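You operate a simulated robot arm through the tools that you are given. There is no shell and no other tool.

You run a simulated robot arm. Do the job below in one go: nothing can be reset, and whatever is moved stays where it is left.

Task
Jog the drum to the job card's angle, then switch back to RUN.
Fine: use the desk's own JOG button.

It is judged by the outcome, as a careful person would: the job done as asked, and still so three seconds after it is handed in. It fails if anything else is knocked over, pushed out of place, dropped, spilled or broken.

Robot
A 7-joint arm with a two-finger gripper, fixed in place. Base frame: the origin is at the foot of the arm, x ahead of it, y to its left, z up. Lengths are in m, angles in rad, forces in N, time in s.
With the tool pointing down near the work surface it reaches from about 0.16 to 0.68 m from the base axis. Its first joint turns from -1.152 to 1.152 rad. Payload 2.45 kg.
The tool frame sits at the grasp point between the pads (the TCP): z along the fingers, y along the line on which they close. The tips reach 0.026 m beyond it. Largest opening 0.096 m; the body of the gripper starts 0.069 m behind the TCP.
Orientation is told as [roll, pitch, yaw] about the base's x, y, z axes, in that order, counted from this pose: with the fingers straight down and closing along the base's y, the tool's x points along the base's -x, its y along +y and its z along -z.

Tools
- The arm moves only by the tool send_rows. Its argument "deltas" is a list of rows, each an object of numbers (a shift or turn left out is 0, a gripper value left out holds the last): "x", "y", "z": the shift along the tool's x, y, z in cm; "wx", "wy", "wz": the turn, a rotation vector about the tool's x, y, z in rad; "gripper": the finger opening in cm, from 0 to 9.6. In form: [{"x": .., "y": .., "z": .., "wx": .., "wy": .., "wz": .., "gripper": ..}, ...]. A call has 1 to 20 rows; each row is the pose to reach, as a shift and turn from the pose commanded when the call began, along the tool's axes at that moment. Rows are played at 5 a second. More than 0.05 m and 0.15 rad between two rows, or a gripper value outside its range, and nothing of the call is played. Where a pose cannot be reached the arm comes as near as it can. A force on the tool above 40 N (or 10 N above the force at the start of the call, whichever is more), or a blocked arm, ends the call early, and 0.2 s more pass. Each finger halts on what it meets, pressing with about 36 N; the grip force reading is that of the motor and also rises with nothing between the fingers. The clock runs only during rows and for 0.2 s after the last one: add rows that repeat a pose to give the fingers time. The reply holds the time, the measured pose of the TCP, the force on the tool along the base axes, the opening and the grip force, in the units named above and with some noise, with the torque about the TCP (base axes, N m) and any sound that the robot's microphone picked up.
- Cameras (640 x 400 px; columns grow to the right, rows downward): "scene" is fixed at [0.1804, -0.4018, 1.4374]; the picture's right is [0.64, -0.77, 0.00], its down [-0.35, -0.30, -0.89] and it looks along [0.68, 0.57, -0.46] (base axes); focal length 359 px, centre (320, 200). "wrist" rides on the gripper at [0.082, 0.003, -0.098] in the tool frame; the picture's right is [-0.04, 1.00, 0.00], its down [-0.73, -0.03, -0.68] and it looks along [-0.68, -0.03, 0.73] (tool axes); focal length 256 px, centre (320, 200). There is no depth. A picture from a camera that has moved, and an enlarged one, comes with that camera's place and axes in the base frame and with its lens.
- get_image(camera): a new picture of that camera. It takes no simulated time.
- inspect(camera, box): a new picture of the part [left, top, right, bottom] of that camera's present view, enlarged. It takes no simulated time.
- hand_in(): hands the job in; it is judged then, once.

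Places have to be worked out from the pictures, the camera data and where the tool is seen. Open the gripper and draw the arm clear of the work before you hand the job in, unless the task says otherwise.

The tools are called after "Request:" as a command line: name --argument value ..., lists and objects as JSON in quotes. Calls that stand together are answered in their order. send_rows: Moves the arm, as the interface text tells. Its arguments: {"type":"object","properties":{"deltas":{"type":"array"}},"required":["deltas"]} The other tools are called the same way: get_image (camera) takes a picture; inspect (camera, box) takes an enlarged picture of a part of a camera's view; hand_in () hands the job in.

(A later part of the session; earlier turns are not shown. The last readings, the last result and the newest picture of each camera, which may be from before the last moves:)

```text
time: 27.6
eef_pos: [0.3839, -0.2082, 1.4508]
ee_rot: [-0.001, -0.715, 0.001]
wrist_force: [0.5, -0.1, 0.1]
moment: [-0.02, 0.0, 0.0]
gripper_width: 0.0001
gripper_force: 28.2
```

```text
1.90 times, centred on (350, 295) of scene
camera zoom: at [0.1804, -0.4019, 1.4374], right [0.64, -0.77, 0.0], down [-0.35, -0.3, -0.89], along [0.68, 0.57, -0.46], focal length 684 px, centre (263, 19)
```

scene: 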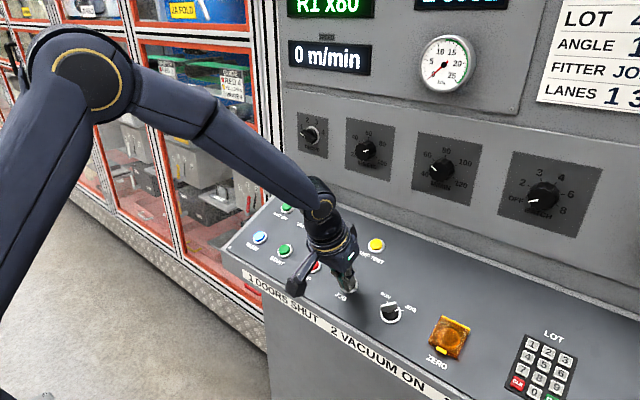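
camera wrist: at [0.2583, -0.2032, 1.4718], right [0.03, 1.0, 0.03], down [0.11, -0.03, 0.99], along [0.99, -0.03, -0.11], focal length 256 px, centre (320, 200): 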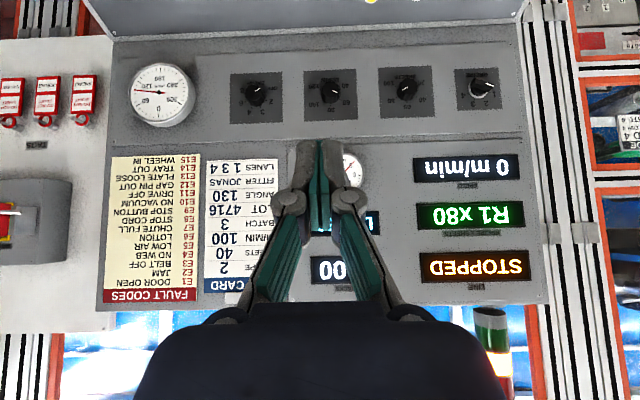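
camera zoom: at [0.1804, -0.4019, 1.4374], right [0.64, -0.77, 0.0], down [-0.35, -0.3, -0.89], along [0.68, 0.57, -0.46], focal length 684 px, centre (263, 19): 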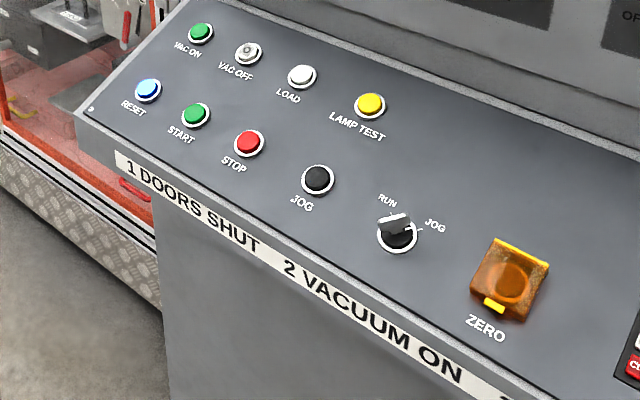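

Status reads STOPPED. I read the dial from this more frontal view to detect any small move, and look at the doors and the isolator.

Request:
inspect --camera "wrist" --box '[120, 55, 205, 130]'

Request:
inspect --camera "wrist" --box '[0, 60, 110, 280]'

Request:
inspect --camera "wrist" --box '[400, 140, 560, 400]'

```text
5.33 times, centred on (162, 92) of wrist
camera zoom: at [0.2583, -0.2032, 1.4718], right [0.03, 1.0, 0.03], down [0.11, -0.03, 0.99], along [0.99, -0.03, -0.11], focal length 1365 px, centre (1160, 773)
```

zoom: 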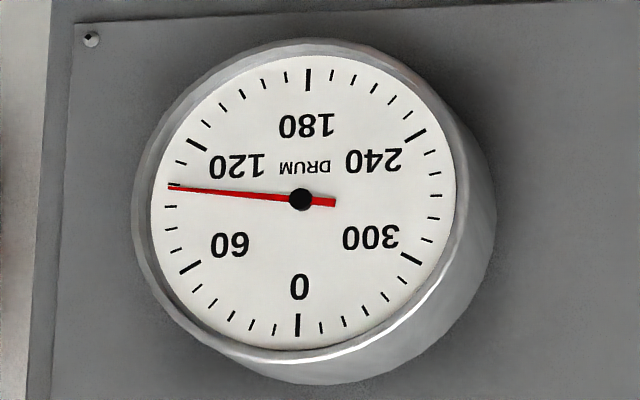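

```text
1.82 times, centred on (55, 170) of wrist
camera zoom: at [0.2583, -0.2032, 1.4718], right [0.03, 1.0, 0.03], down [0.11, -0.03, 0.99], along [0.99, -0.03, -0.11], focal length 465 px, centre (802, 254)
```

zoom: 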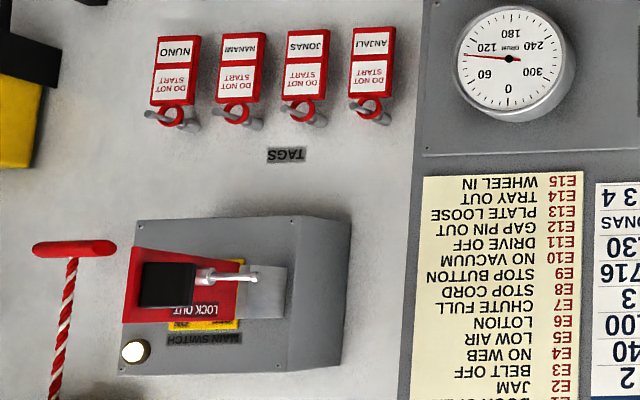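

```text
1.54 times, centred on (480, 270) of wrist
camera zoom: at [0.2583, -0.2032, 1.4718], right [0.03, 1.0, 0.03], down [0.11, -0.03, 0.99], along [0.99, -0.03, -0.11], focal length 394 px, centre (74, 92)
```

zoom: 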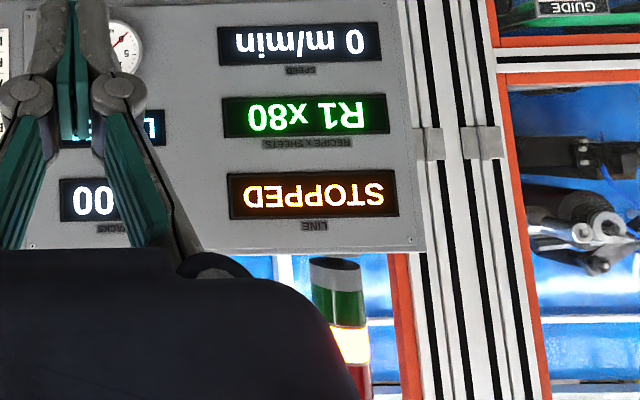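

The machine is powered, stopped and shows no fault, and the needle is still at about 98–99°, so the press was probably too shallow. I'll press in a pose where the wrist camera also sees the dial, so first I move near the button with the tool pitched further.

Request:
send_rows --deltas '[{"x": 1.07, "y": 1.04, "z": 3.46, "wy": -0.01}, {"x": 2.14, "y": 2.09, "z": 6.91, "wy": -0.02}, {"x": 3.2, "y": 3.13, "z": 10.37, "wy": -0.03}, {"x": 4.27, "y": 4.18, "z": 13.82, "wy": -0.04}, {"x": 5.34, "y": 5.22, "z": 17.28, "wy": -0.05}, {"x": 6.41, "y": 6.26, "z": 20.74, "wy": -0.06}, {"x": 7.48, "y": 7.31, "z": 24.19, "wy": -0.07}, {"x": 8.54, "y": 8.35, "z": 27.65, "wy": -0.08}, {"x": 9.61, "y": 9.4, "z": 31.1, "wy": -0.085}, {"x": 10.68, "y": 10.44, "z": 34.56, "wy": -0.085}, {"x": 10.68, "y": 10.44, "z": 34.56, "wy": -0.085}]'

```text
time: 30.0
eef_pos: [0.5314, -0.1004, 1.1208]
ee_rot: [-0.001, -0.8, -0.001]
wrist_force: [-1.3, -0.4, 0.7]
moment: [0.0, -0.01, 0.02]
gripper_width: 0.0
gripper_force: 28.2
```

Now I yaw toward the dial and move to about 3 cm above the JOG cap.

Request:
send_rows --deltas '[{"x": 0.4, "y": -0.05, "z": 2.5, "wx": 0.0628, "wz": 0.061}, {"x": 0.8, "y": -0.1, "z": 5.0, "wx": 0.1256, "wz": 0.1219}, {"x": 1.2, "y": -0.15, "z": 7.7, "wx": 0.1883, "wz": 0.1829}, {"x": 1.62, "y": -0.2, "z": 10.24, "wx": 0.2511, "wz": 0.2438}, {"x": 1.62, "y": -0.2, "z": 10.24, "wx": 0.2511, "wz": 0.2438}]'

Request:
get_image --camera "wrist"

Request:
inspect --camera "scene" --box '[290, 220, 420, 340]'

```text
time: 31.2
eef_pos: [0.5933, -0.1028, 1.0392]
ee_rot: [0.0, -0.802, -0.35]
wrist_force: [-0.4, -0.4, -0.3]
moment: [0.02, -0.01, -0.04]
gripper_width: 0.0
gripper_force: 28.7
```

```text
taken
camera wrist: at [0.4757, -0.0552, 1.0482], right [0.37, 0.93, 0.03], down [0.01, -0.04, 1.0], along [0.93, -0.37, -0.02], focal length 256 px, centre (320, 200)
```

wrist: 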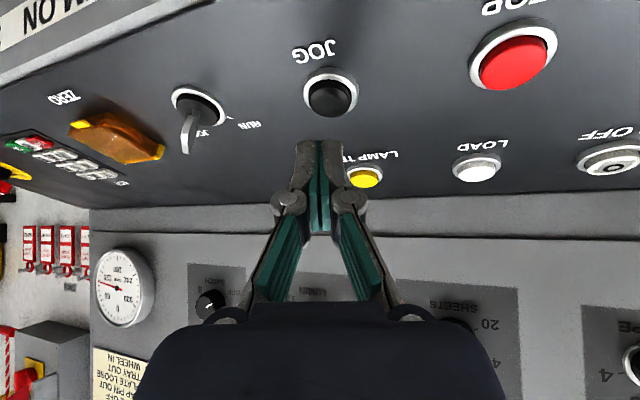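

```text
3.33 times, centred on (355, 280) of scene
camera zoom: at [0.1804, -0.4018, 1.4374], right [0.64, -0.77, 0.0], down [-0.35, -0.3, -0.89], along [0.68, 0.57, -0.46], focal length 1197 px, centre (203, -67)
```

zoom: 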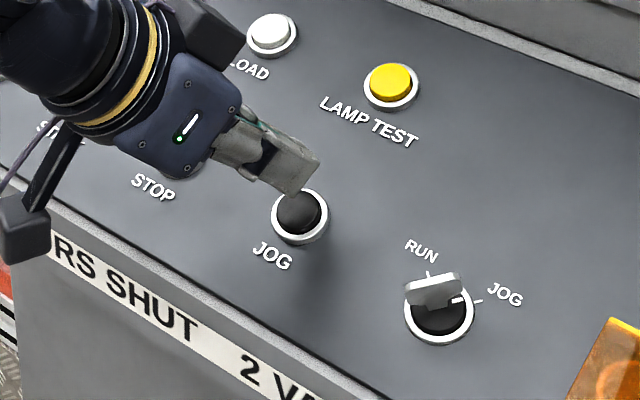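

The drum dial is visible in this pose, and the fingertip's lower edge is lined up with the cap centre. I move along the desk's normal until about 5 mm off the cap.

Request:
send_rows --deltas '[{"x": 0.4, "y": 0.14, "z": 0.91}, {"x": 0.78, "y": 0.28, "z": 1.82}, {"x": 0.98, "y": 0.35, "z": 2.28}, {"x": 0.98, "y": 0.35, "z": 2.28}]'

Request:
get_image --camera "wrist"

Request:
inspect --camera "wrist" --box '[60, 240, 170, 350]'

Request:
inspect --camera "scene" --box '[310, 240, 390, 310]'

```text
time: 32.2
eef_pos: [0.6035, -0.1026, 1.015]
ee_rot: [0.0, -0.801, -0.351]
wrist_force: [0.0, 0.2, -0.7]
moment: [0.02, 0.04, -0.01]
gripper_width: 0.0001
gripper_force: 29.0
```

```text
taken
camera wrist: at [0.4853, -0.0548, 1.0251], right [0.37, 0.93, 0.03], down [0.01, -0.04, 1.0], along [0.93, -0.37, -0.02], focal length 256 px, centre (320, 200)
```

wrist: 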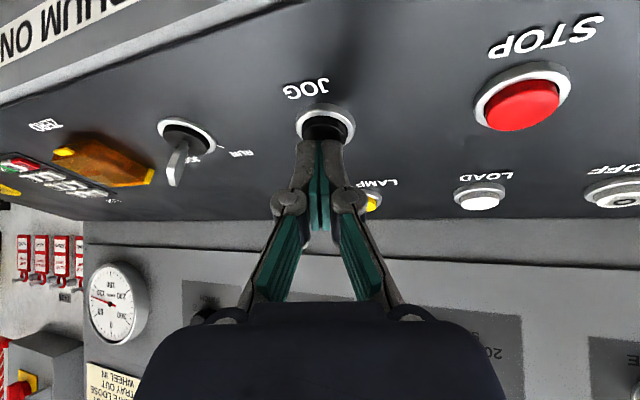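

```text
3.64 times, centred on (115, 295) of wrist
camera zoom: at [0.4853, -0.0548, 1.0251], right [0.37, 0.93, 0.03], down [0.01, -0.04, 1.0], along [0.93, -0.37, -0.02], focal length 931 px, centre (1066, -146)
```

zoom: 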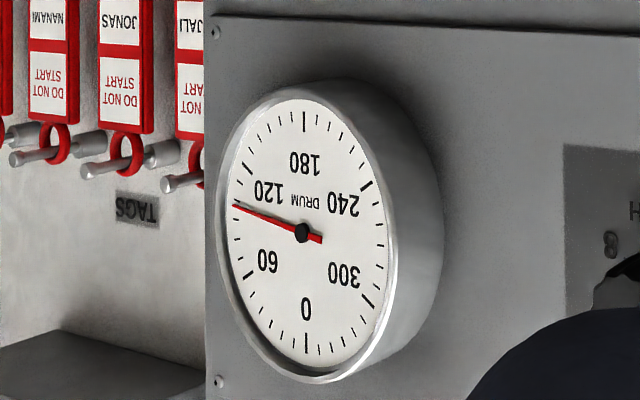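

```text
5.71 times, centred on (350, 275) of scene
camera zoom: at [0.1804, -0.4018, 1.4374], right [0.64, -0.77, 0.0], down [-0.35, -0.3, -0.89], along [0.68, 0.57, -0.46], focal length 2052 px, centre (149, -229)
```

zoom: 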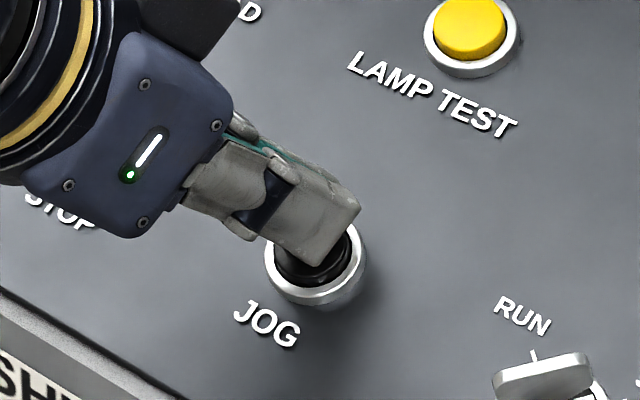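

I press in small increments along the normal, watching force and dial with the clock stopped between calls: first 6 mm.

Request:
send_rows --deltas '[{"x": 0.118, "y": 0.04, "z": 0.273}, {"x": 0.235, "y": 0.083, "z": 0.546}]'

Request:
inspect --camera "wrist" --box '[60, 240, 170, 350]'

Request:
inspect --camera "wrist" --box '[270, 80, 390, 200]'

```text
time: 32.8
eef_pos: [0.6053, -0.1042, 1.0098]
ee_rot: [-0.001, -0.801, -0.351]
wrist_force: [-2.5, 0.3, 3.5]
moment: [-0.02, 0.01, 0.0]
gripper_width: 0.0
gripper_force: 28.6
heard: click
```

```text
3.64 times, centred on (115, 295) of wrist
camera zoom: at [0.4875, -0.0556, 1.0195], right [0.37, 0.93, 0.03], down [0.01, -0.04, 1.0], along [0.93, -0.37, -0.02], focal length 931 px, centre (1066, -146)
```

zoom: 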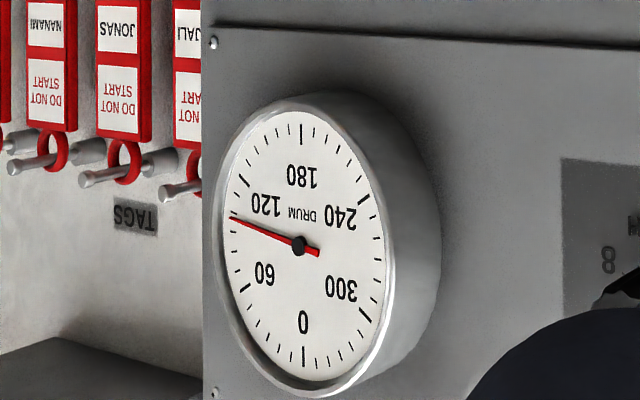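

```text
3.33 times, centred on (330, 140) of wrist
camera zoom: at [0.4875, -0.0556, 1.0195], right [0.37, 0.93, 0.03], down [0.01, -0.04, 1.0], along [0.93, -0.37, -0.02], focal length 853 px, centre (287, 400)
```

zoom: 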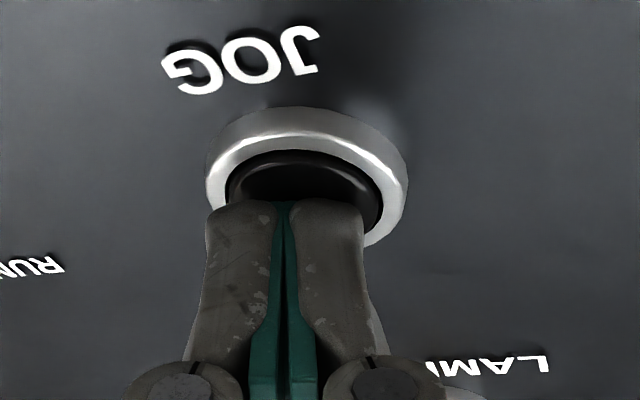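

A click again at ~4 N, with no movement yet. I hold it pressed for one second at this depth to see whether the drum starts.

Request:
send_rows --deltas '[{"z": 0}, {"z": 0}, {"z": 0}, {"z": 0}, {"z": 0}]'

Request:
inspect --camera "wrist" --box '[60, 240, 170, 350]'

```text
time: 34.0
eef_pos: [0.6062, -0.1032, 1.0084]
ee_rot: [0.002, -0.799, -0.35]
wrist_force: [-2.0, -0.8, 4.2]
moment: [0.03, -0.03, -0.02]
gripper_width: 0.0002
gripper_force: 28.4
```

```text
3.64 times, centred on (115, 295) of wrist
camera zoom: at [0.4875, -0.0552, 1.0192], right [0.37, 0.93, 0.03], down [0.01, -0.04, 1.0], along [0.93, -0.37, -0.02], focal length 931 px, centre (1066, -146)
```

zoom: 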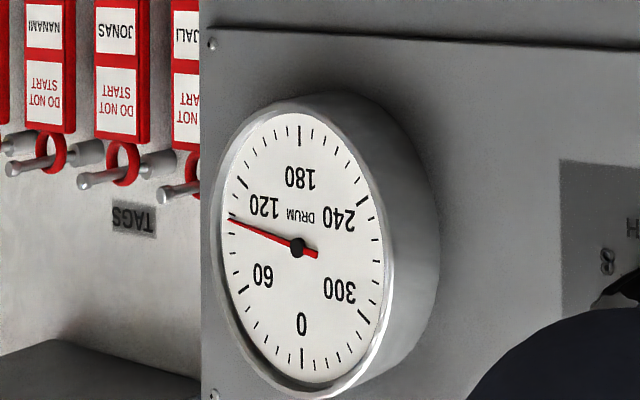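

Still nothing. I press 4 mm deeper, in 2 mm steps, and read again.

Request:
send_rows --deltas '[{"x": 0.078, "y": 0.028, "z": 0.182}, {"x": 0.157, "y": 0.055, "z": 0.364}, {"x": 0.157, "y": 0.055, "z": 0.364}]'

Request:
inspect --camera "wrist" --box '[60, 240, 170, 350]'

Request:
inspect --camera "wrist" --box '[270, 80, 390, 200]'

```text
time: 34.8
eef_pos: [0.6074, -0.1026, 1.0063]
ee_rot: [0.0, -0.803, -0.352]
wrist_force: [-9.2, 1.5, 13.6]
moment: [0.09, 0.09, 0.01]
gripper_width: 0.0061
gripper_force: 28.6
```

```text
3.64 times, centred on (115, 295) of wrist
camera zoom: at [0.4889, -0.0551, 1.0159], right [0.37, 0.93, 0.03], down [0.01, -0.04, 1.0], along [0.93, -0.37, -0.02], focal length 931 px, centre (1066, -146)
```

zoom: 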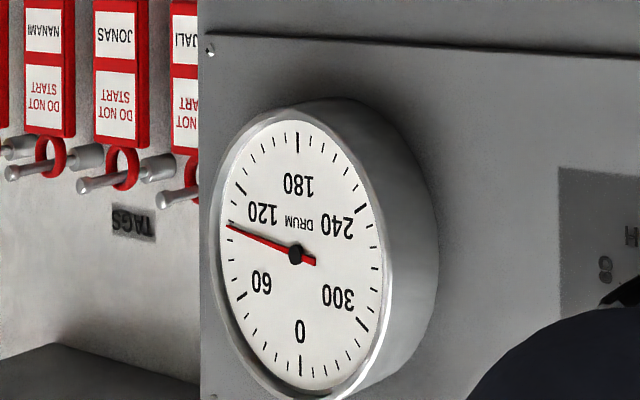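

```text
3.33 times, centred on (330, 140) of wrist
camera zoom: at [0.4889, -0.0551, 1.0159], right [0.37, 0.93, 0.03], down [0.01, -0.04, 1.0], along [0.93, -0.37, -0.02], focal length 853 px, centre (287, 400)
```

zoom: 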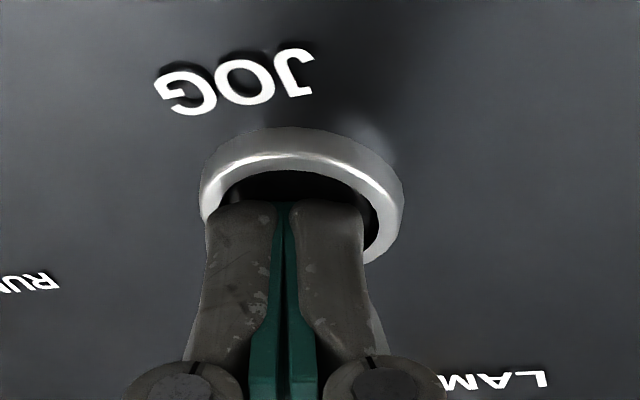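

The button is now bottomed at about 16 N. I hold it there for another second to be sure.

Request:
send_rows --deltas '[{"z": 0}, {"z": 0}, {"z": 0}, {"z": 0}, {"z": 0}]'

Request:
get_image --camera "wrist"

Request:
inspect --camera "wrist" --box '[60, 240, 170, 350]'

Request:
get_image --camera "scene"

Request:
inspect --camera "scene" --box '[360, 270, 430, 330]'

```text
time: 36.0
eef_pos: [0.6071, -0.1034, 1.0049]
ee_rot: [-0.001, -0.803, -0.351]
wrist_force: [-7.2, 0.2, 15.3]
moment: [-0.04, -0.01, 0.0]
gripper_width: 0.0057
gripper_force: 28.0
```

```text
taken
camera wrist: at [0.489, -0.0552, 1.0159], right [0.37, 0.93, 0.03], down [0.01, -0.04, 1.0], along [0.93, -0.37, -0.02], focal length 256 px, centre (320, 200)
```

wrist: 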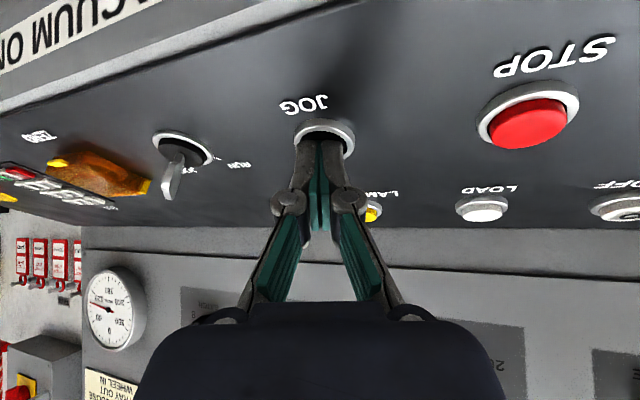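

```text
3.64 times, centred on (115, 295) of wrist
camera zoom: at [0.489, -0.0552, 1.0159], right [0.37, 0.93, 0.03], down [0.01, -0.04, 1.0], along [0.93, -0.37, -0.02], focal length 931 px, centre (1066, -146)
```

zoom: 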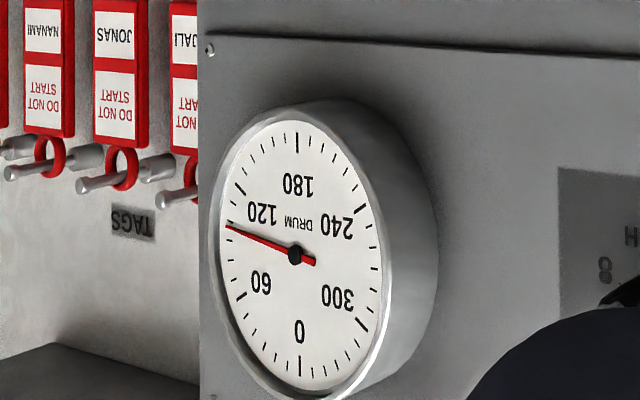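

```text
taken
```

scene: 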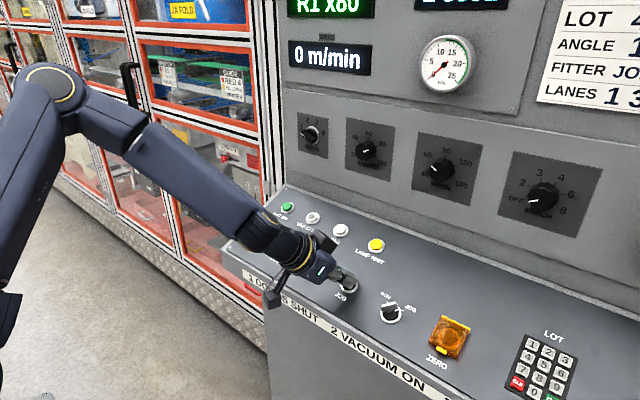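

```text
6.67 times, centred on (395, 300) of scene
camera zoom: at [0.1799, -0.4018, 1.4375], right [0.64, -0.77, 0.0], down [-0.35, -0.3, -0.89], along [0.68, 0.57, -0.46], focal length 2394 px, centre (-180, -467)
```

zoom: 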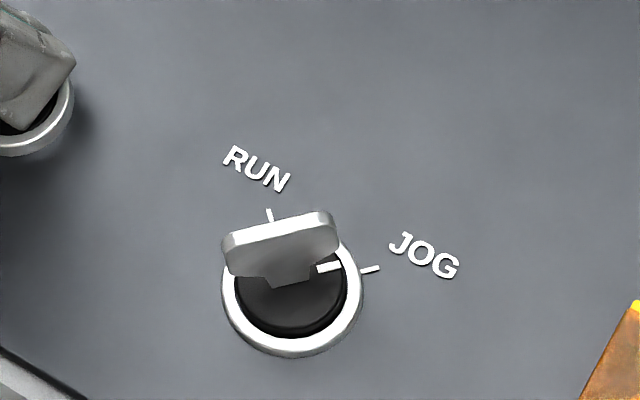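

The selector pointer is exactly on the JOG tick and the button is bottomed, but the drum stands still. I hold one more second in case there's a start-up delay.

Request:
send_rows --deltas '[{"z": 0}, {"z": 0}, {"z": 0}, {"z": 0}, {"z": 0}]'

Request:
inspect --camera "wrist" --box '[60, 240, 170, 350]'

```text
time: 37.2
eef_pos: [0.6076, -0.1029, 1.0057]
ee_rot: [0.0, -0.8, -0.351]
wrist_force: [-5.6, -1.9, 16.5]
moment: [-0.03, -0.05, -0.01]
gripper_width: 0.0058
gripper_force: 28.3
```

```text
3.64 times, centred on (115, 295) of wrist
camera zoom: at [0.489, -0.0551, 1.0158], right [0.37, 0.93, 0.03], down [0.01, -0.04, 1.0], along [0.93, -0.37, -0.02], focal length 931 px, centre (1066, -146)
```

zoom: 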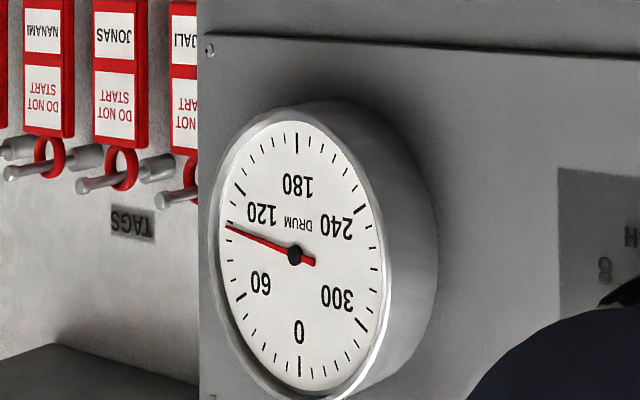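

No motion at all, so some interlock must be holding the drive. I back off and survey the surroundings (E-stop, main switch, doors, pull cord) for the cause.

Request:
send_rows --deltas '[{"x": -0.6, "y": -0.2, "z": -1.4}, {"x": -1.96, "y": -0.69, "z": -4.55}, {"x": -2.7, "y": -1.7, "z": -8.6}, {"x": -3.5, "y": -2.6, "z": -12.6}, {"x": -4.3, "y": -3.6, "z": -16.6}, {"x": -5.1, "y": -4.5, "z": -20.6}, {"x": -5.9, "y": -5.4, "z": -24.6}, {"x": -6.7, "y": -6.3, "z": -29}, {"x": -7.5, "y": -7.1, "z": -33}, {"x": -7.5, "y": -7.1, "z": -34.4}, {"x": -7.5, "y": -7.1, "z": -34.4}]'

Request:
get_image --camera "wrist"

Request:
inspect --camera "wrist" --box '[0, 0, 200, 200]'

Request:
inspect --camera "wrist" --box '[0, 200, 200, 400]'

Request:
inspect --camera "scene" --box '[0, 0, 280, 300]'

```text
time: 39.6
eef_pos: [0.3982, -0.1001, 1.2997]
ee_rot: [0.0, -0.803, -0.353]
wrist_force: [-0.2, 0.7, -0.4]
moment: [-0.01, 0.01, -0.02]
gripper_width: 0.0001
gripper_force: 28.0
out of reach, approached as far as the arm can: row 5, 6
```

```text
taken
camera wrist: at [0.2801, -0.0528, 1.3098], right [0.37, 0.93, 0.03], down [0.01, -0.04, 1.0], along [0.93, -0.37, -0.02], focal length 256 px, centre (320, 200)
```

wrist: 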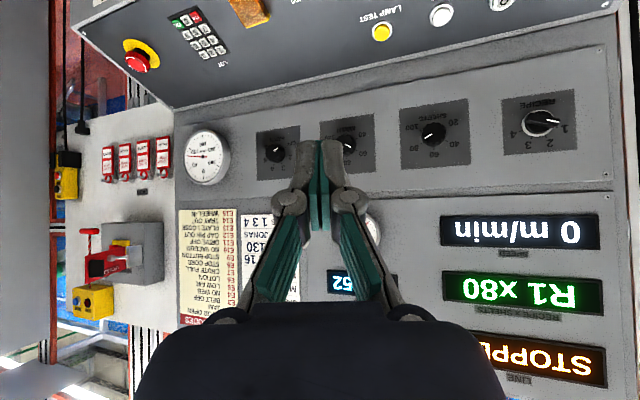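

```text
2.00 times, centred on (100, 100) of wrist
camera zoom: at [0.2801, -0.0528, 1.3098], right [0.37, 0.93, 0.03], down [0.01, -0.04, 1.0], along [0.93, -0.37, -0.02], focal length 512 px, centre (760, 400)
```

zoom: 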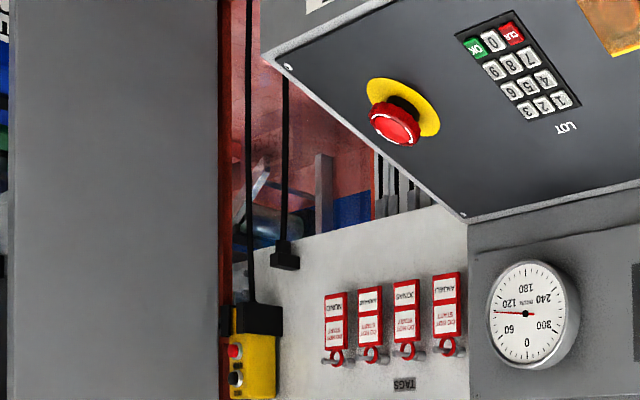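

```text
2.00 times, centred on (100, 300) of wrist
camera zoom: at [0.2801, -0.0528, 1.3098], right [0.37, 0.93, 0.03], down [0.01, -0.04, 1.0], along [0.93, -0.37, -0.02], focal length 512 px, centre (760, 0)
```

zoom: 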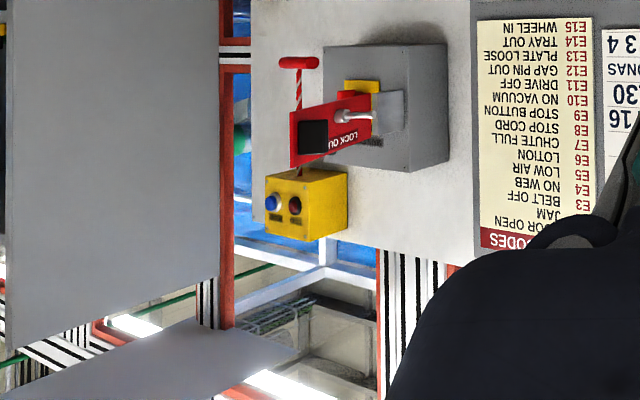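

```text
1.33 times, centred on (140, 150) of scene
camera zoom: at [0.1803, -0.4019, 1.4374], right [0.64, -0.77, 0.0], down [-0.35, -0.3, -0.89], along [0.68, 0.57, -0.46], focal length 479 px, centre (560, 267)
```

zoom: 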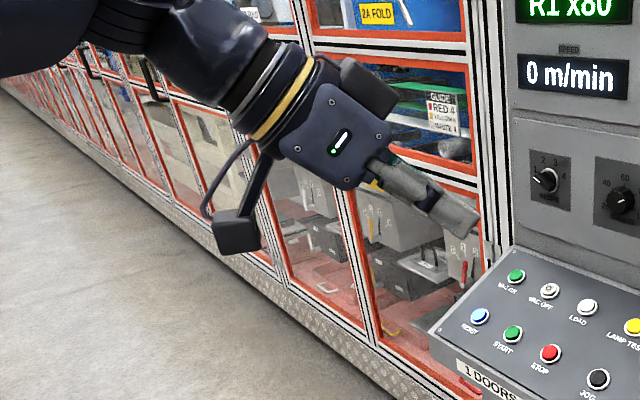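

I see a pendant, a yellow box with buttons and a pull cord at the far right. I yaw the camera further right to see them and the doors better.

Request:
send_rows --deltas '[{"wx": 0.086, "wz": 0.084}, {"wx": 0.172, "wz": 0.167}, {"wx": 0.258, "wz": 0.251}, {"wx": 0.344, "wz": 0.334}, {"wx": 0.43, "wz": 0.418}, {"wx": 0.43, "wz": 0.418}]'

Request:
get_image --camera "wrist"

Request:
inspect --camera "wrist" --box '[0, 0, 320, 200]'

Request:
inspect --camera "wrist" --box '[80, 130, 300, 330]'

```text
time: 41.0
eef_pos: [0.4006, -0.1026, 1.2988]
ee_rot: [0.002, -0.802, -0.953]
wrist_force: [1.1, -0.6, -0.3]
moment: [0.02, -0.03, 0.0]
gripper_width: 0.0
gripper_force: 28.8
```

```text
taken
camera wrist: at [0.3289, 0.0048, 1.3088], right [0.83, 0.56, 0.03], down [-0.01, -0.04, 1.0], along [0.56, -0.83, -0.02], focal length 256 px, centre (320, 200)
```

wrist: 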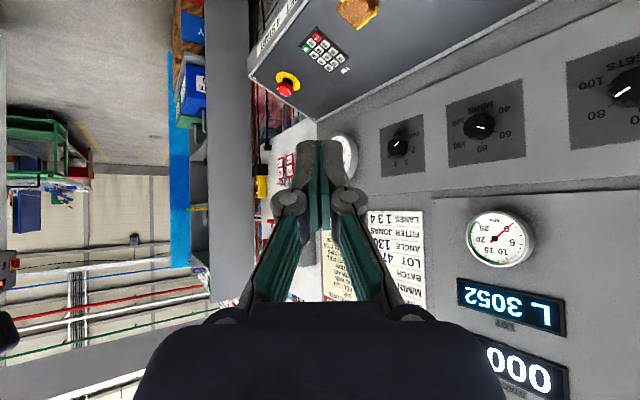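

```text
2.00 times, centred on (160, 100) of wrist
camera zoom: at [0.3289, 0.0048, 1.3088], right [0.83, 0.56, 0.03], down [-0.01, -0.04, 1.0], along [0.56, -0.83, -0.02], focal length 512 px, centre (640, 400)
```

zoom: 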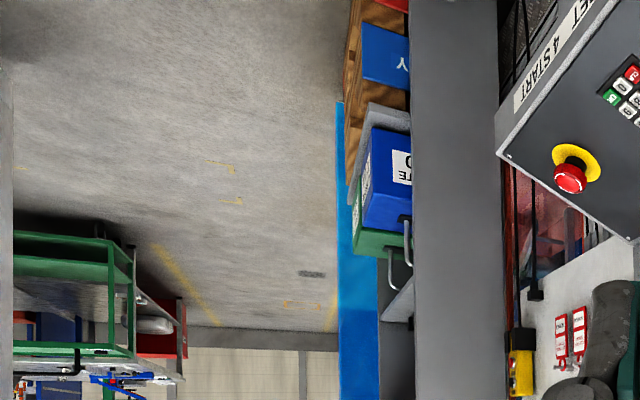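

```text
2.00 times, centred on (190, 230) of wrist
camera zoom: at [0.3289, 0.0048, 1.3088], right [0.83, 0.56, 0.03], down [-0.01, -0.04, 1.0], along [0.56, -0.83, -0.02], focal length 512 px, centre (580, 140)
```

zoom: 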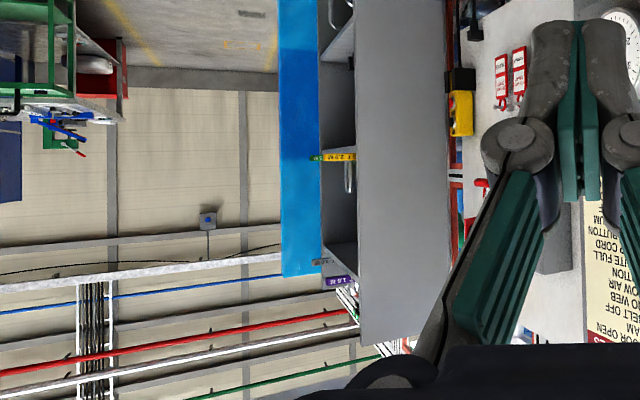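

That grey panel is a shelf's side, nothing relevant. I turn the camera to the left to check the doors.

Request:
send_rows --deltas '[{"wx": -0.1, "wz": -0.0971}, {"wx": -0.2, "wz": -0.1942}, {"wx": -0.3, "wz": -0.2913}, {"wx": -0.4, "wz": -0.3885}, {"wx": -0.5, "wz": -0.4856}, {"wx": -0.6, "wz": -0.5827}, {"wx": -0.7, "wz": -0.68}, {"wx": -0.8, "wz": -0.777}, {"wx": -0.9, "wz": -0.874}, {"wx": -1.0, "wz": -0.971}, {"wx": -1.0, "wz": -0.971}]'

Request:
get_image --camera "wrist"

Request:
inspect --camera "wrist" --box '[320, 0, 640, 200]'

Request:
inspect --camera "wrist" --box '[380, 160, 640, 400]'

```text
time: 43.3
eef_pos: [0.3696, -0.0619, 1.2869]
ee_rot: [-0.152, -0.701, 0.451]
wrist_force: [-0.3, -0.4, 0.1]
moment: [-0.01, 0.01, 0.0]
gripper_width: 0.0002
gripper_force: 28.7
out of reach, approached as far as the arm can: row 10, 11
stopped in row 11: the arm was blocked; the commanded pose is now the measured one
```

```text
taken
camera wrist: at [0.249, -0.099, 1.3074], right [-0.31, 0.95, -0.09], down [0.08, 0.12, 0.99], along [0.95, 0.3, -0.12], focal length 256 px, centre (320, 200)
```

wrist: 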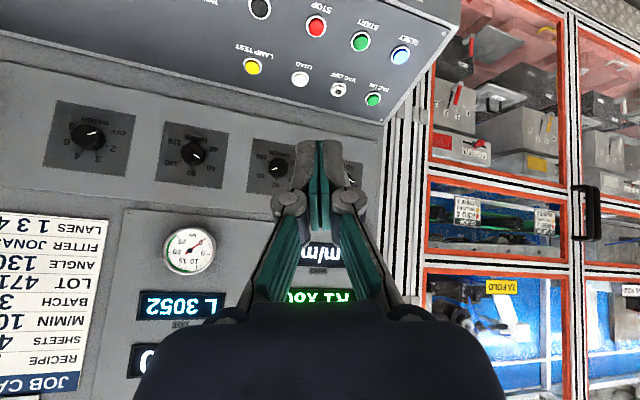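

```text
2.00 times, centred on (480, 100) of wrist
camera zoom: at [0.249, -0.099, 1.3074], right [-0.31, 0.95, -0.09], down [0.08, 0.12, 0.99], along [0.95, 0.3, -0.12], focal length 512 px, centre (0, 400)
```

zoom: 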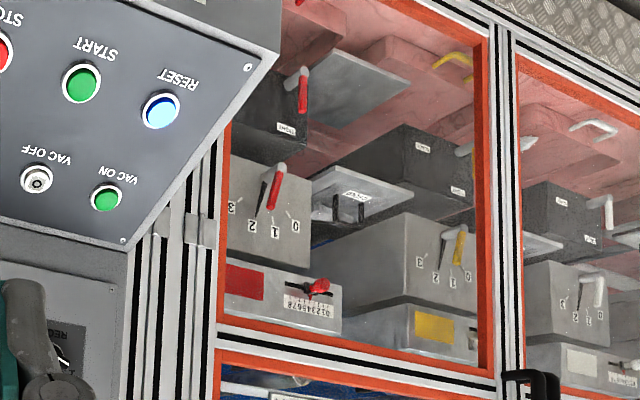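

```text
1.67 times, centred on (510, 280) of wrist
camera zoom: at [0.249, -0.099, 1.3074], right [-0.31, 0.95, -0.09], down [0.08, 0.12, 0.99], along [0.95, 0.3, -0.12], focal length 427 px, centre (3, 67)
```

zoom: 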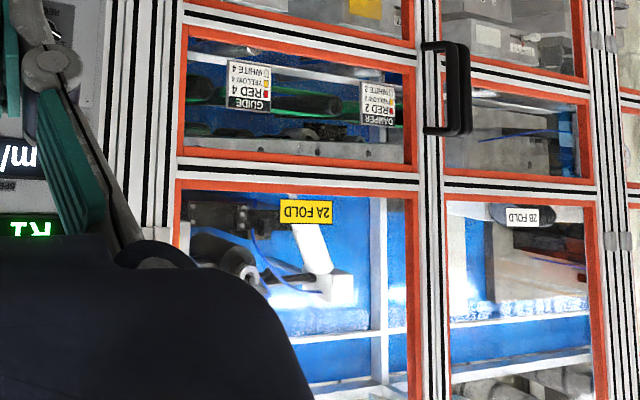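

The doors are all shut. The blue RESET button looks as if it might be lit, so I look closer at it and the other buttons.

Request:
inspect --camera "wrist" --box '[330, 20, 430, 110]'

Request:
inspect --camera "scene" --box '[230, 190, 360, 300]'

Request:
inspect --camera "wrist" --box '[230, 0, 340, 110]'

```text
4.44 times, centred on (380, 65) of wrist
camera zoom: at [0.249, -0.099, 1.3074], right [-0.31, 0.95, -0.09], down [0.08, 0.12, 0.99], along [0.95, 0.3, -0.12], focal length 1138 px, centre (53, 800)
```

zoom: 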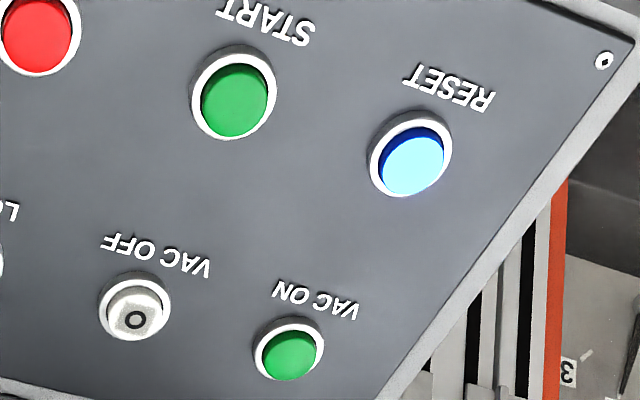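

```text
3.64 times, centred on (295, 245) of scene
camera zoom: at [0.1731, -0.3973, 1.4398], right [0.64, -0.77, 0.01], down [-0.35, -0.3, -0.89], along [0.68, 0.57, -0.46], focal length 1306 px, centre (411, 36)
```

zoom: 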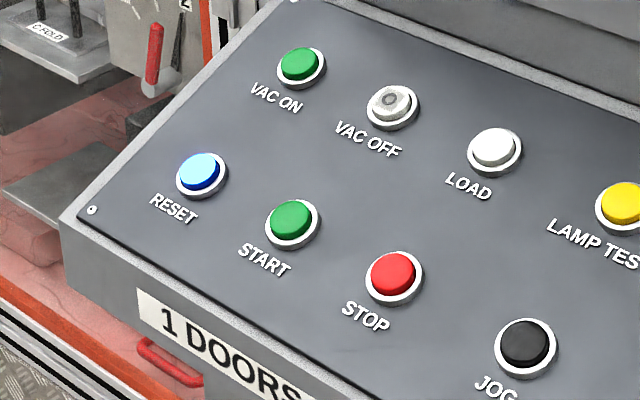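

```text
3.64 times, centred on (285, 55) of wrist
camera zoom: at [0.249, -0.099, 1.3074], right [-0.31, 0.95, -0.09], down [0.08, 0.12, 0.99], along [0.95, 0.3, -0.12], focal length 931 px, centre (447, 727)
```

zoom: 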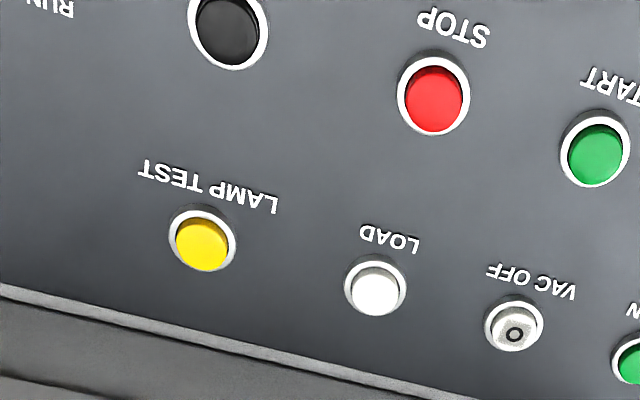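

RESET is indeed lit, which means the circuit is waiting for a reset – that explains the dead JOG. But the arm was blocked in that last turn, and the scene camera's place shifted by 7 mm, so I undo that turn straight away and check.

Request:
send_rows --deltas '[{"wx": 0.08, "wz": 0.078}, {"wx": 0.16, "wz": 0.156}, {"wx": 0.24, "wz": 0.234}, {"wx": 0.32, "wz": 0.312}, {"wx": 0.32, "wz": 0.312}]'

Request:
get_image --camera "scene"

Request:
get_image --camera "wrist"

Request:
inspect --camera "scene" --box '[0, 0, 320, 400]'

```text
time: 44.5
eef_pos: [0.3786, -0.0631, 1.2823]
ee_rot: [-0.192, -0.747, 0.049]
wrist_force: [-0.4, -0.2, 0.0]
moment: [0.03, 0.02, 0.0]
gripper_width: 0.0
gripper_force: 28.4
```

```text
taken
```

scene: 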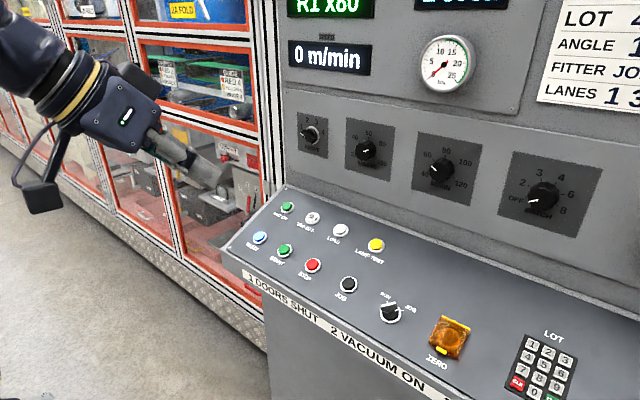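

```text
taken
camera wrist: at [0.2511, -0.0451, 1.2974], right [0.11, 0.99, -0.11], down [0.08, 0.1, 0.99], along [0.99, -0.12, -0.06], focal length 256 px, centre (320, 200)
```

wrist: 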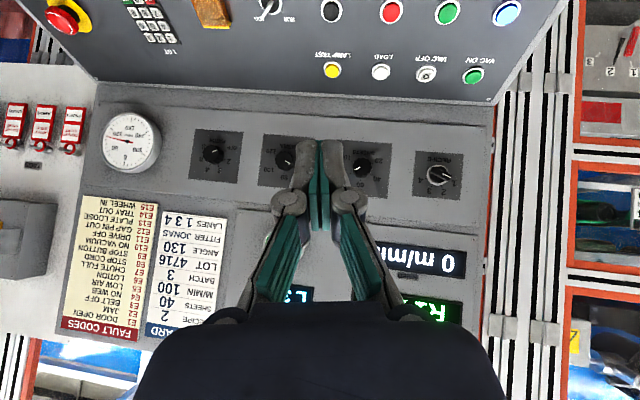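

```text
1.00 times, centred on (160, 200) of scene (not enlarged: the box is as wide or as high as the picture)
camera zoom: at [0.1804, -0.4018, 1.4374], right [0.64, -0.77, 0.0], down [-0.35, -0.3, -0.89], along [0.68, 0.57, -0.46], focal length 359 px, centre (480, 200)
```

zoom: 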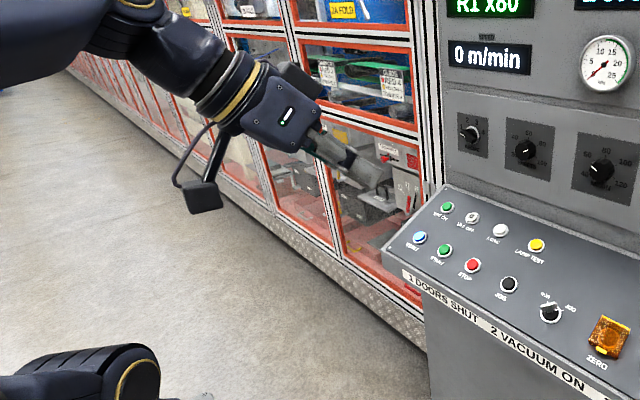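

The camera is back at exactly its old place, so only the robot's torso flexed and nothing was displaced. I judge RESET to be at about (0.616, 0.144, 0.987), so I move above it with the tool square to the desk.

Request:
send_rows --deltas '[{"x": 0, "y": 2.5, "z": 2.8, "wx": -0.016, "wy": 0.033, "wz": 0.001}, {"x": 0, "y": 5.1, "z": 5.6, "wx": -0.033, "wy": 0.067, "wz": 0.002}, {"x": 0, "y": 7.6, "z": 8.4, "wx": -0.049, "wy": 0.1, "wz": 0.003}, {"x": -0.1, "y": 10.2, "z": 11.2, "wx": -0.065, "wy": 0.134, "wz": 0.004}, {"x": -0.1, "y": 12.7, "z": 13.9, "wx": -0.082, "wy": 0.167, "wz": 0.005}, {"x": -0.1, "y": 15.3, "z": 16.7, "wx": -0.098, "wy": 0.2, "wz": 0.006}, {"x": -0.1, "y": 17.8, "z": 19.5, "wx": -0.114, "wy": 0.234, "wz": 0.007}, {"x": -0.1, "y": 20.4, "z": 22.3, "wx": -0.13, "wy": 0.268, "wz": 0.008}, {"x": -0.2, "y": 22.9, "z": 25.1, "wx": -0.147, "wy": 0.301, "wz": 0.009}, {"x": -0.2, "y": 25.4, "z": 27.9, "wx": -0.163, "wy": 0.335, "wz": 0.009}, {"x": -0.2, "y": 25.4, "z": 27.9, "wx": -0.163, "wy": 0.335, "wz": 0.009}]'

Request:
get_image --camera "wrist"

Request:
inspect --camera "scene" --box '[200, 150, 360, 290]'

```text
time: 46.9
eef_pos: [0.5863, 0.1463, 1.0492]
ee_rot: [0.0, -0.416, -0.001]
wrist_force: [0.6, -0.1, 1.0]
moment: [0.01, 0.01, -0.02]
gripper_width: 0.0
gripper_force: 28.3
```

```text
taken
camera wrist: at [0.4723, 0.1498, 1.1067], right [0.04, 1.0, 0.02], down [0.4, -0.03, 0.92], along [0.92, -0.03, -0.4], focal length 256 px, centre (320, 200)
```

wrist: 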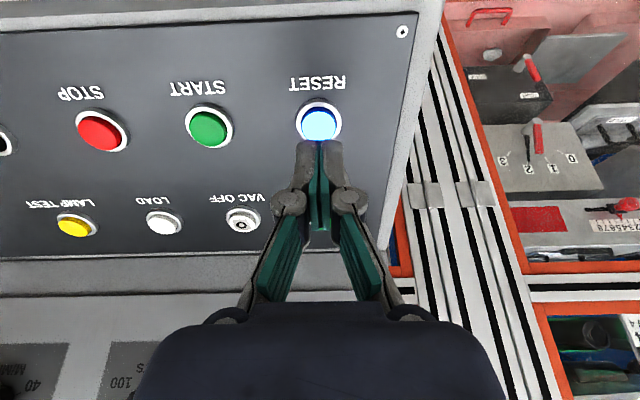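

```text
2.86 times, centred on (280, 220) of scene
camera zoom: at [0.1804, -0.4018, 1.4374], right [0.64, -0.77, 0.0], down [-0.35, -0.3, -0.89], along [0.68, 0.57, -0.46], focal length 1026 px, centre (434, 143)
```

zoom: 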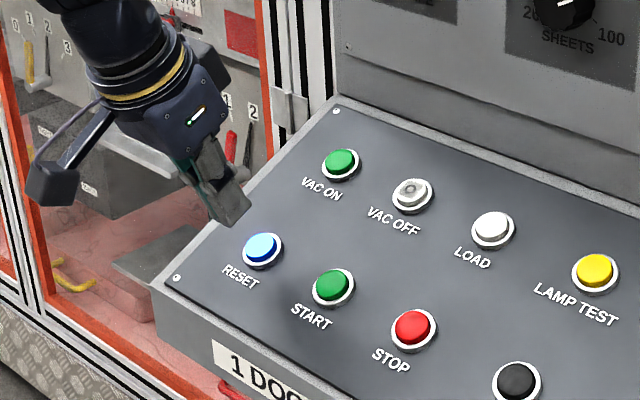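

RESET glows, and the tool is centred on its cap. I press it to about 5 cm travel (the JOG cap clicked at the equivalent depth), hold briefly and withdraw.

Request:
send_rows --deltas '[{"z": 1.5}, {"z": 3.0}, {"z": 4.0}, {"z": 4.5}, {"z": 4.9}, {"z": 4.9}, {"z": 4.9}, {"z": 4.0}, {"z": 2.0}, {"z": 0}]'

Request:
get_image --camera "wrist"

Request:
get_image --camera "scene"

```text
time: 49.1
eef_pos: [0.588, 0.1447, 1.0491]
ee_rot: [0.001, -0.416, 0.0]
wrist_force: [-0.1, 0.3, -0.3]
moment: [-0.03, 0.0, -0.01]
gripper_width: 0.0002
gripper_force: 29.0
heard: click
```

```text
taken
camera wrist: at [0.4732, 0.1485, 1.1059], right [0.04, 1.0, 0.02], down [0.4, -0.03, 0.92], along [0.92, -0.03, -0.4], focal length 256 px, centre (320, 200)
```

wrist: 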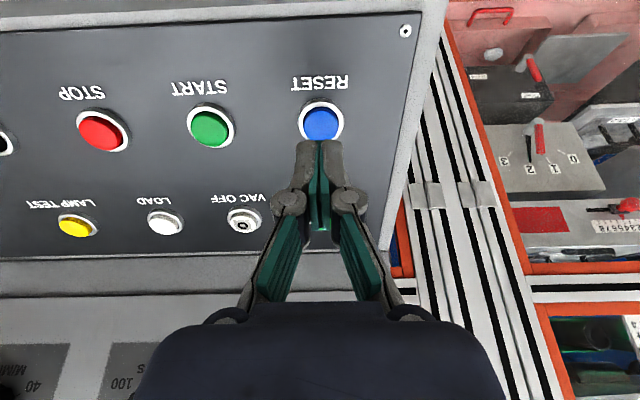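

```text
taken
```

scene: 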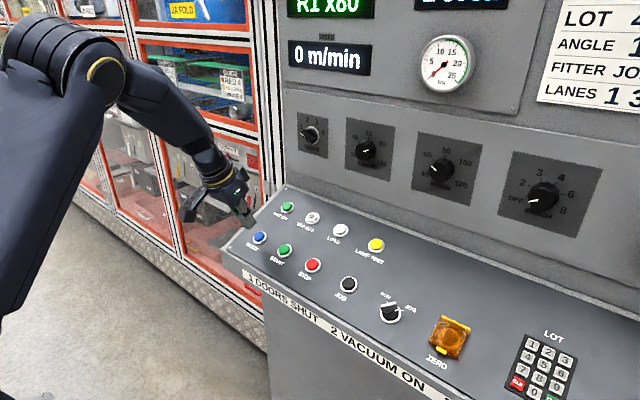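

The RESET lamp went out, so the circuit is armed. I return to the JOG button in the pose that keeps the drum dial in view.

Request:
send_rows --deltas '[{"x": 0.1, "y": 0, "z": -2, "wy": 0}, {"x": 0.3, "y": -3.5, "z": -4, "wy": -0.06}, {"x": 0.5, "y": -7, "z": -4.9, "wy": -0.12}, {"x": 0.6, "y": -10.5, "z": -4.9, "wy": -0.18}, {"x": 0.7, "y": -14, "z": -4.9, "wy": -0.24}, {"x": 0.8, "y": -17.5, "z": -4.9, "wy": -0.3}, {"x": 0.9, "y": -21, "z": -4.9, "wy": -0.35}, {"x": 0.91, "y": -24.5, "z": -4.9, "wy": -0.385}, {"x": 0.91, "y": -24.5, "z": -4.9, "wy": -0.385}]'

```text
time: 51.1
eef_pos: [0.5583, -0.0995, 1.0882]
ee_rot: [0.002, -0.8, -0.001]
wrist_force: [-0.8, -0.9, -0.2]
moment: [-0.01, 0.0, 0.03]
gripper_width: 0.0001
gripper_force: 28.2
```

Request:
send_rows --deltas '[{"x": 0.3, "y": -0.1, "z": 1.5, "wx": 0.0628, "wz": 0.061}, {"x": 0.6, "y": -0.2, "z": 3.0, "wx": 0.1256, "wz": 0.1219}, {"x": 0.95, "y": -0.3, "z": 4.5, "wx": 0.1883, "wz": 0.1829}, {"x": 1.3, "y": -0.4, "z": 5.96, "wx": 0.2511, "wz": 0.2438}, {"x": 1.3, "y": -0.4, "z": 5.96, "wx": 0.2511, "wz": 0.2438}]'

Request:
get_image --camera "wrist"

Request:
inspect --camera "wrist" --box '[80, 230, 170, 340]'

```text
time: 52.3
eef_pos: [0.5938, -0.1041, 1.0374]
ee_rot: [0.002, -0.802, -0.351]
wrist_force: [-0.3, 0.2, 0.3]
moment: [-0.01, 0.0, -0.04]
gripper_width: 0.0
gripper_force: 28.5
```

```text
taken
camera wrist: at [0.4759, -0.0562, 1.0477], right [0.37, 0.93, 0.03], down [0.01, -0.04, 1.0], along [0.93, -0.37, -0.02], focal length 256 px, centre (320, 200)
```

wrist: 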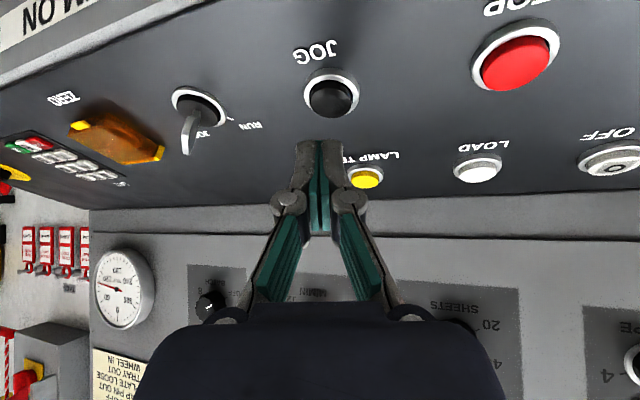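

```text
3.64 times, centred on (125, 285) of wrist
camera zoom: at [0.4759, -0.0562, 1.0477], right [0.37, 0.93, 0.03], down [0.01, -0.04, 1.0], along [0.93, -0.37, -0.02], focal length 931 px, centre (1029, -109)
```

zoom: 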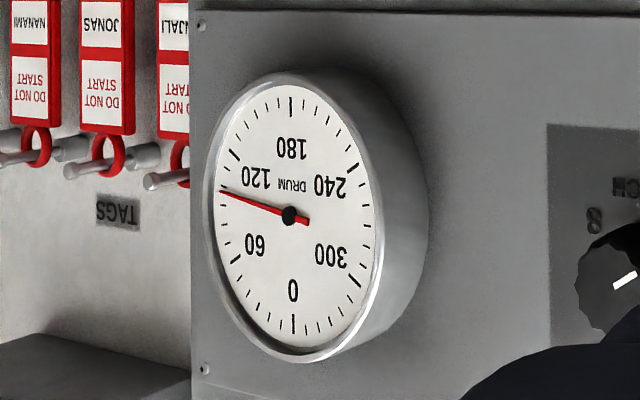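

Same alignment as before. I approach to 5 mm off and then make a press of one row, stopping the clock while pressed to read the dial.

Request:
send_rows --deltas '[{"x": 0.4, "y": 0.14, "z": 0.91}, {"x": 0.78, "y": 0.28, "z": 1.82}, {"x": 0.98, "y": 0.35, "z": 2.28}, {"x": 1.1, "y": 0.39, "z": 2.55}, {"x": 1.215, "y": 0.433, "z": 2.826}]'

Request:
inspect --camera "wrist" --box '[60, 240, 170, 350]'

```text
time: 53.5
eef_pos: [0.6064, -0.1046, 1.0098]
ee_rot: [0.005, -0.802, -0.351]
wrist_force: [-2.5, 0.5, 3.0]
moment: [0.0, 0.03, 0.01]
gripper_width: 0.0
gripper_force: 29.3
heard: click
```

```text
3.64 times, centred on (115, 295) of wrist
camera zoom: at [0.4873, -0.0561, 1.0202], right [0.37, 0.93, 0.03], down [0.01, -0.04, 1.0], along [0.93, -0.37, -0.02], focal length 931 px, centre (1066, -146)
```

zoom: 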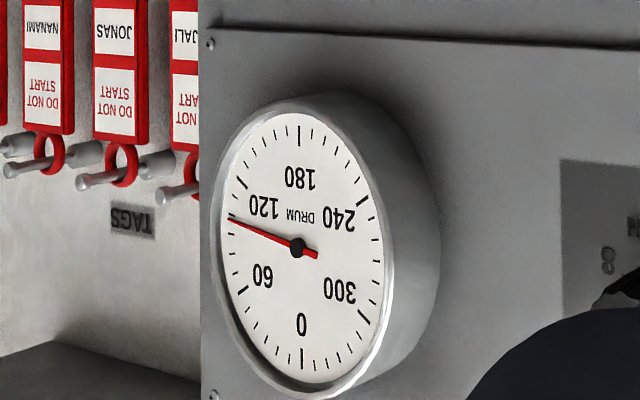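

Clicked, but only just pressed. I hold for two more rows (0.4 s + 0.2 s) and check the dial.

Request:
send_rows --deltas '[{"z": 0}, {"z": 0}]'

Request:
inspect --camera "wrist" --box '[60, 240, 170, 350]'

```text
time: 54.1
eef_pos: [0.6061, -0.1033, 1.0101]
ee_rot: [0.003, -0.803, -0.351]
wrist_force: [-1.2, 0.0, 3.0]
moment: [0.02, -0.01, -0.01]
gripper_width: 0.0
gripper_force: 28.6
```

```text
3.64 times, centred on (115, 295) of wrist
camera zoom: at [0.4874, -0.056, 1.0201], right [0.37, 0.93, 0.03], down [0.01, -0.04, 1.0], along [0.93, -0.37, -0.02], focal length 931 px, centre (1066, -146)
```

zoom: 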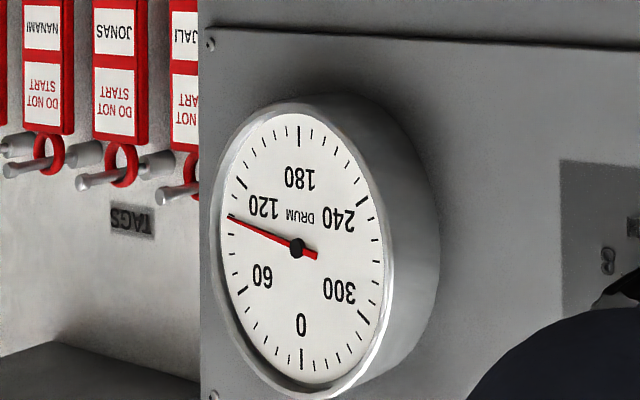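

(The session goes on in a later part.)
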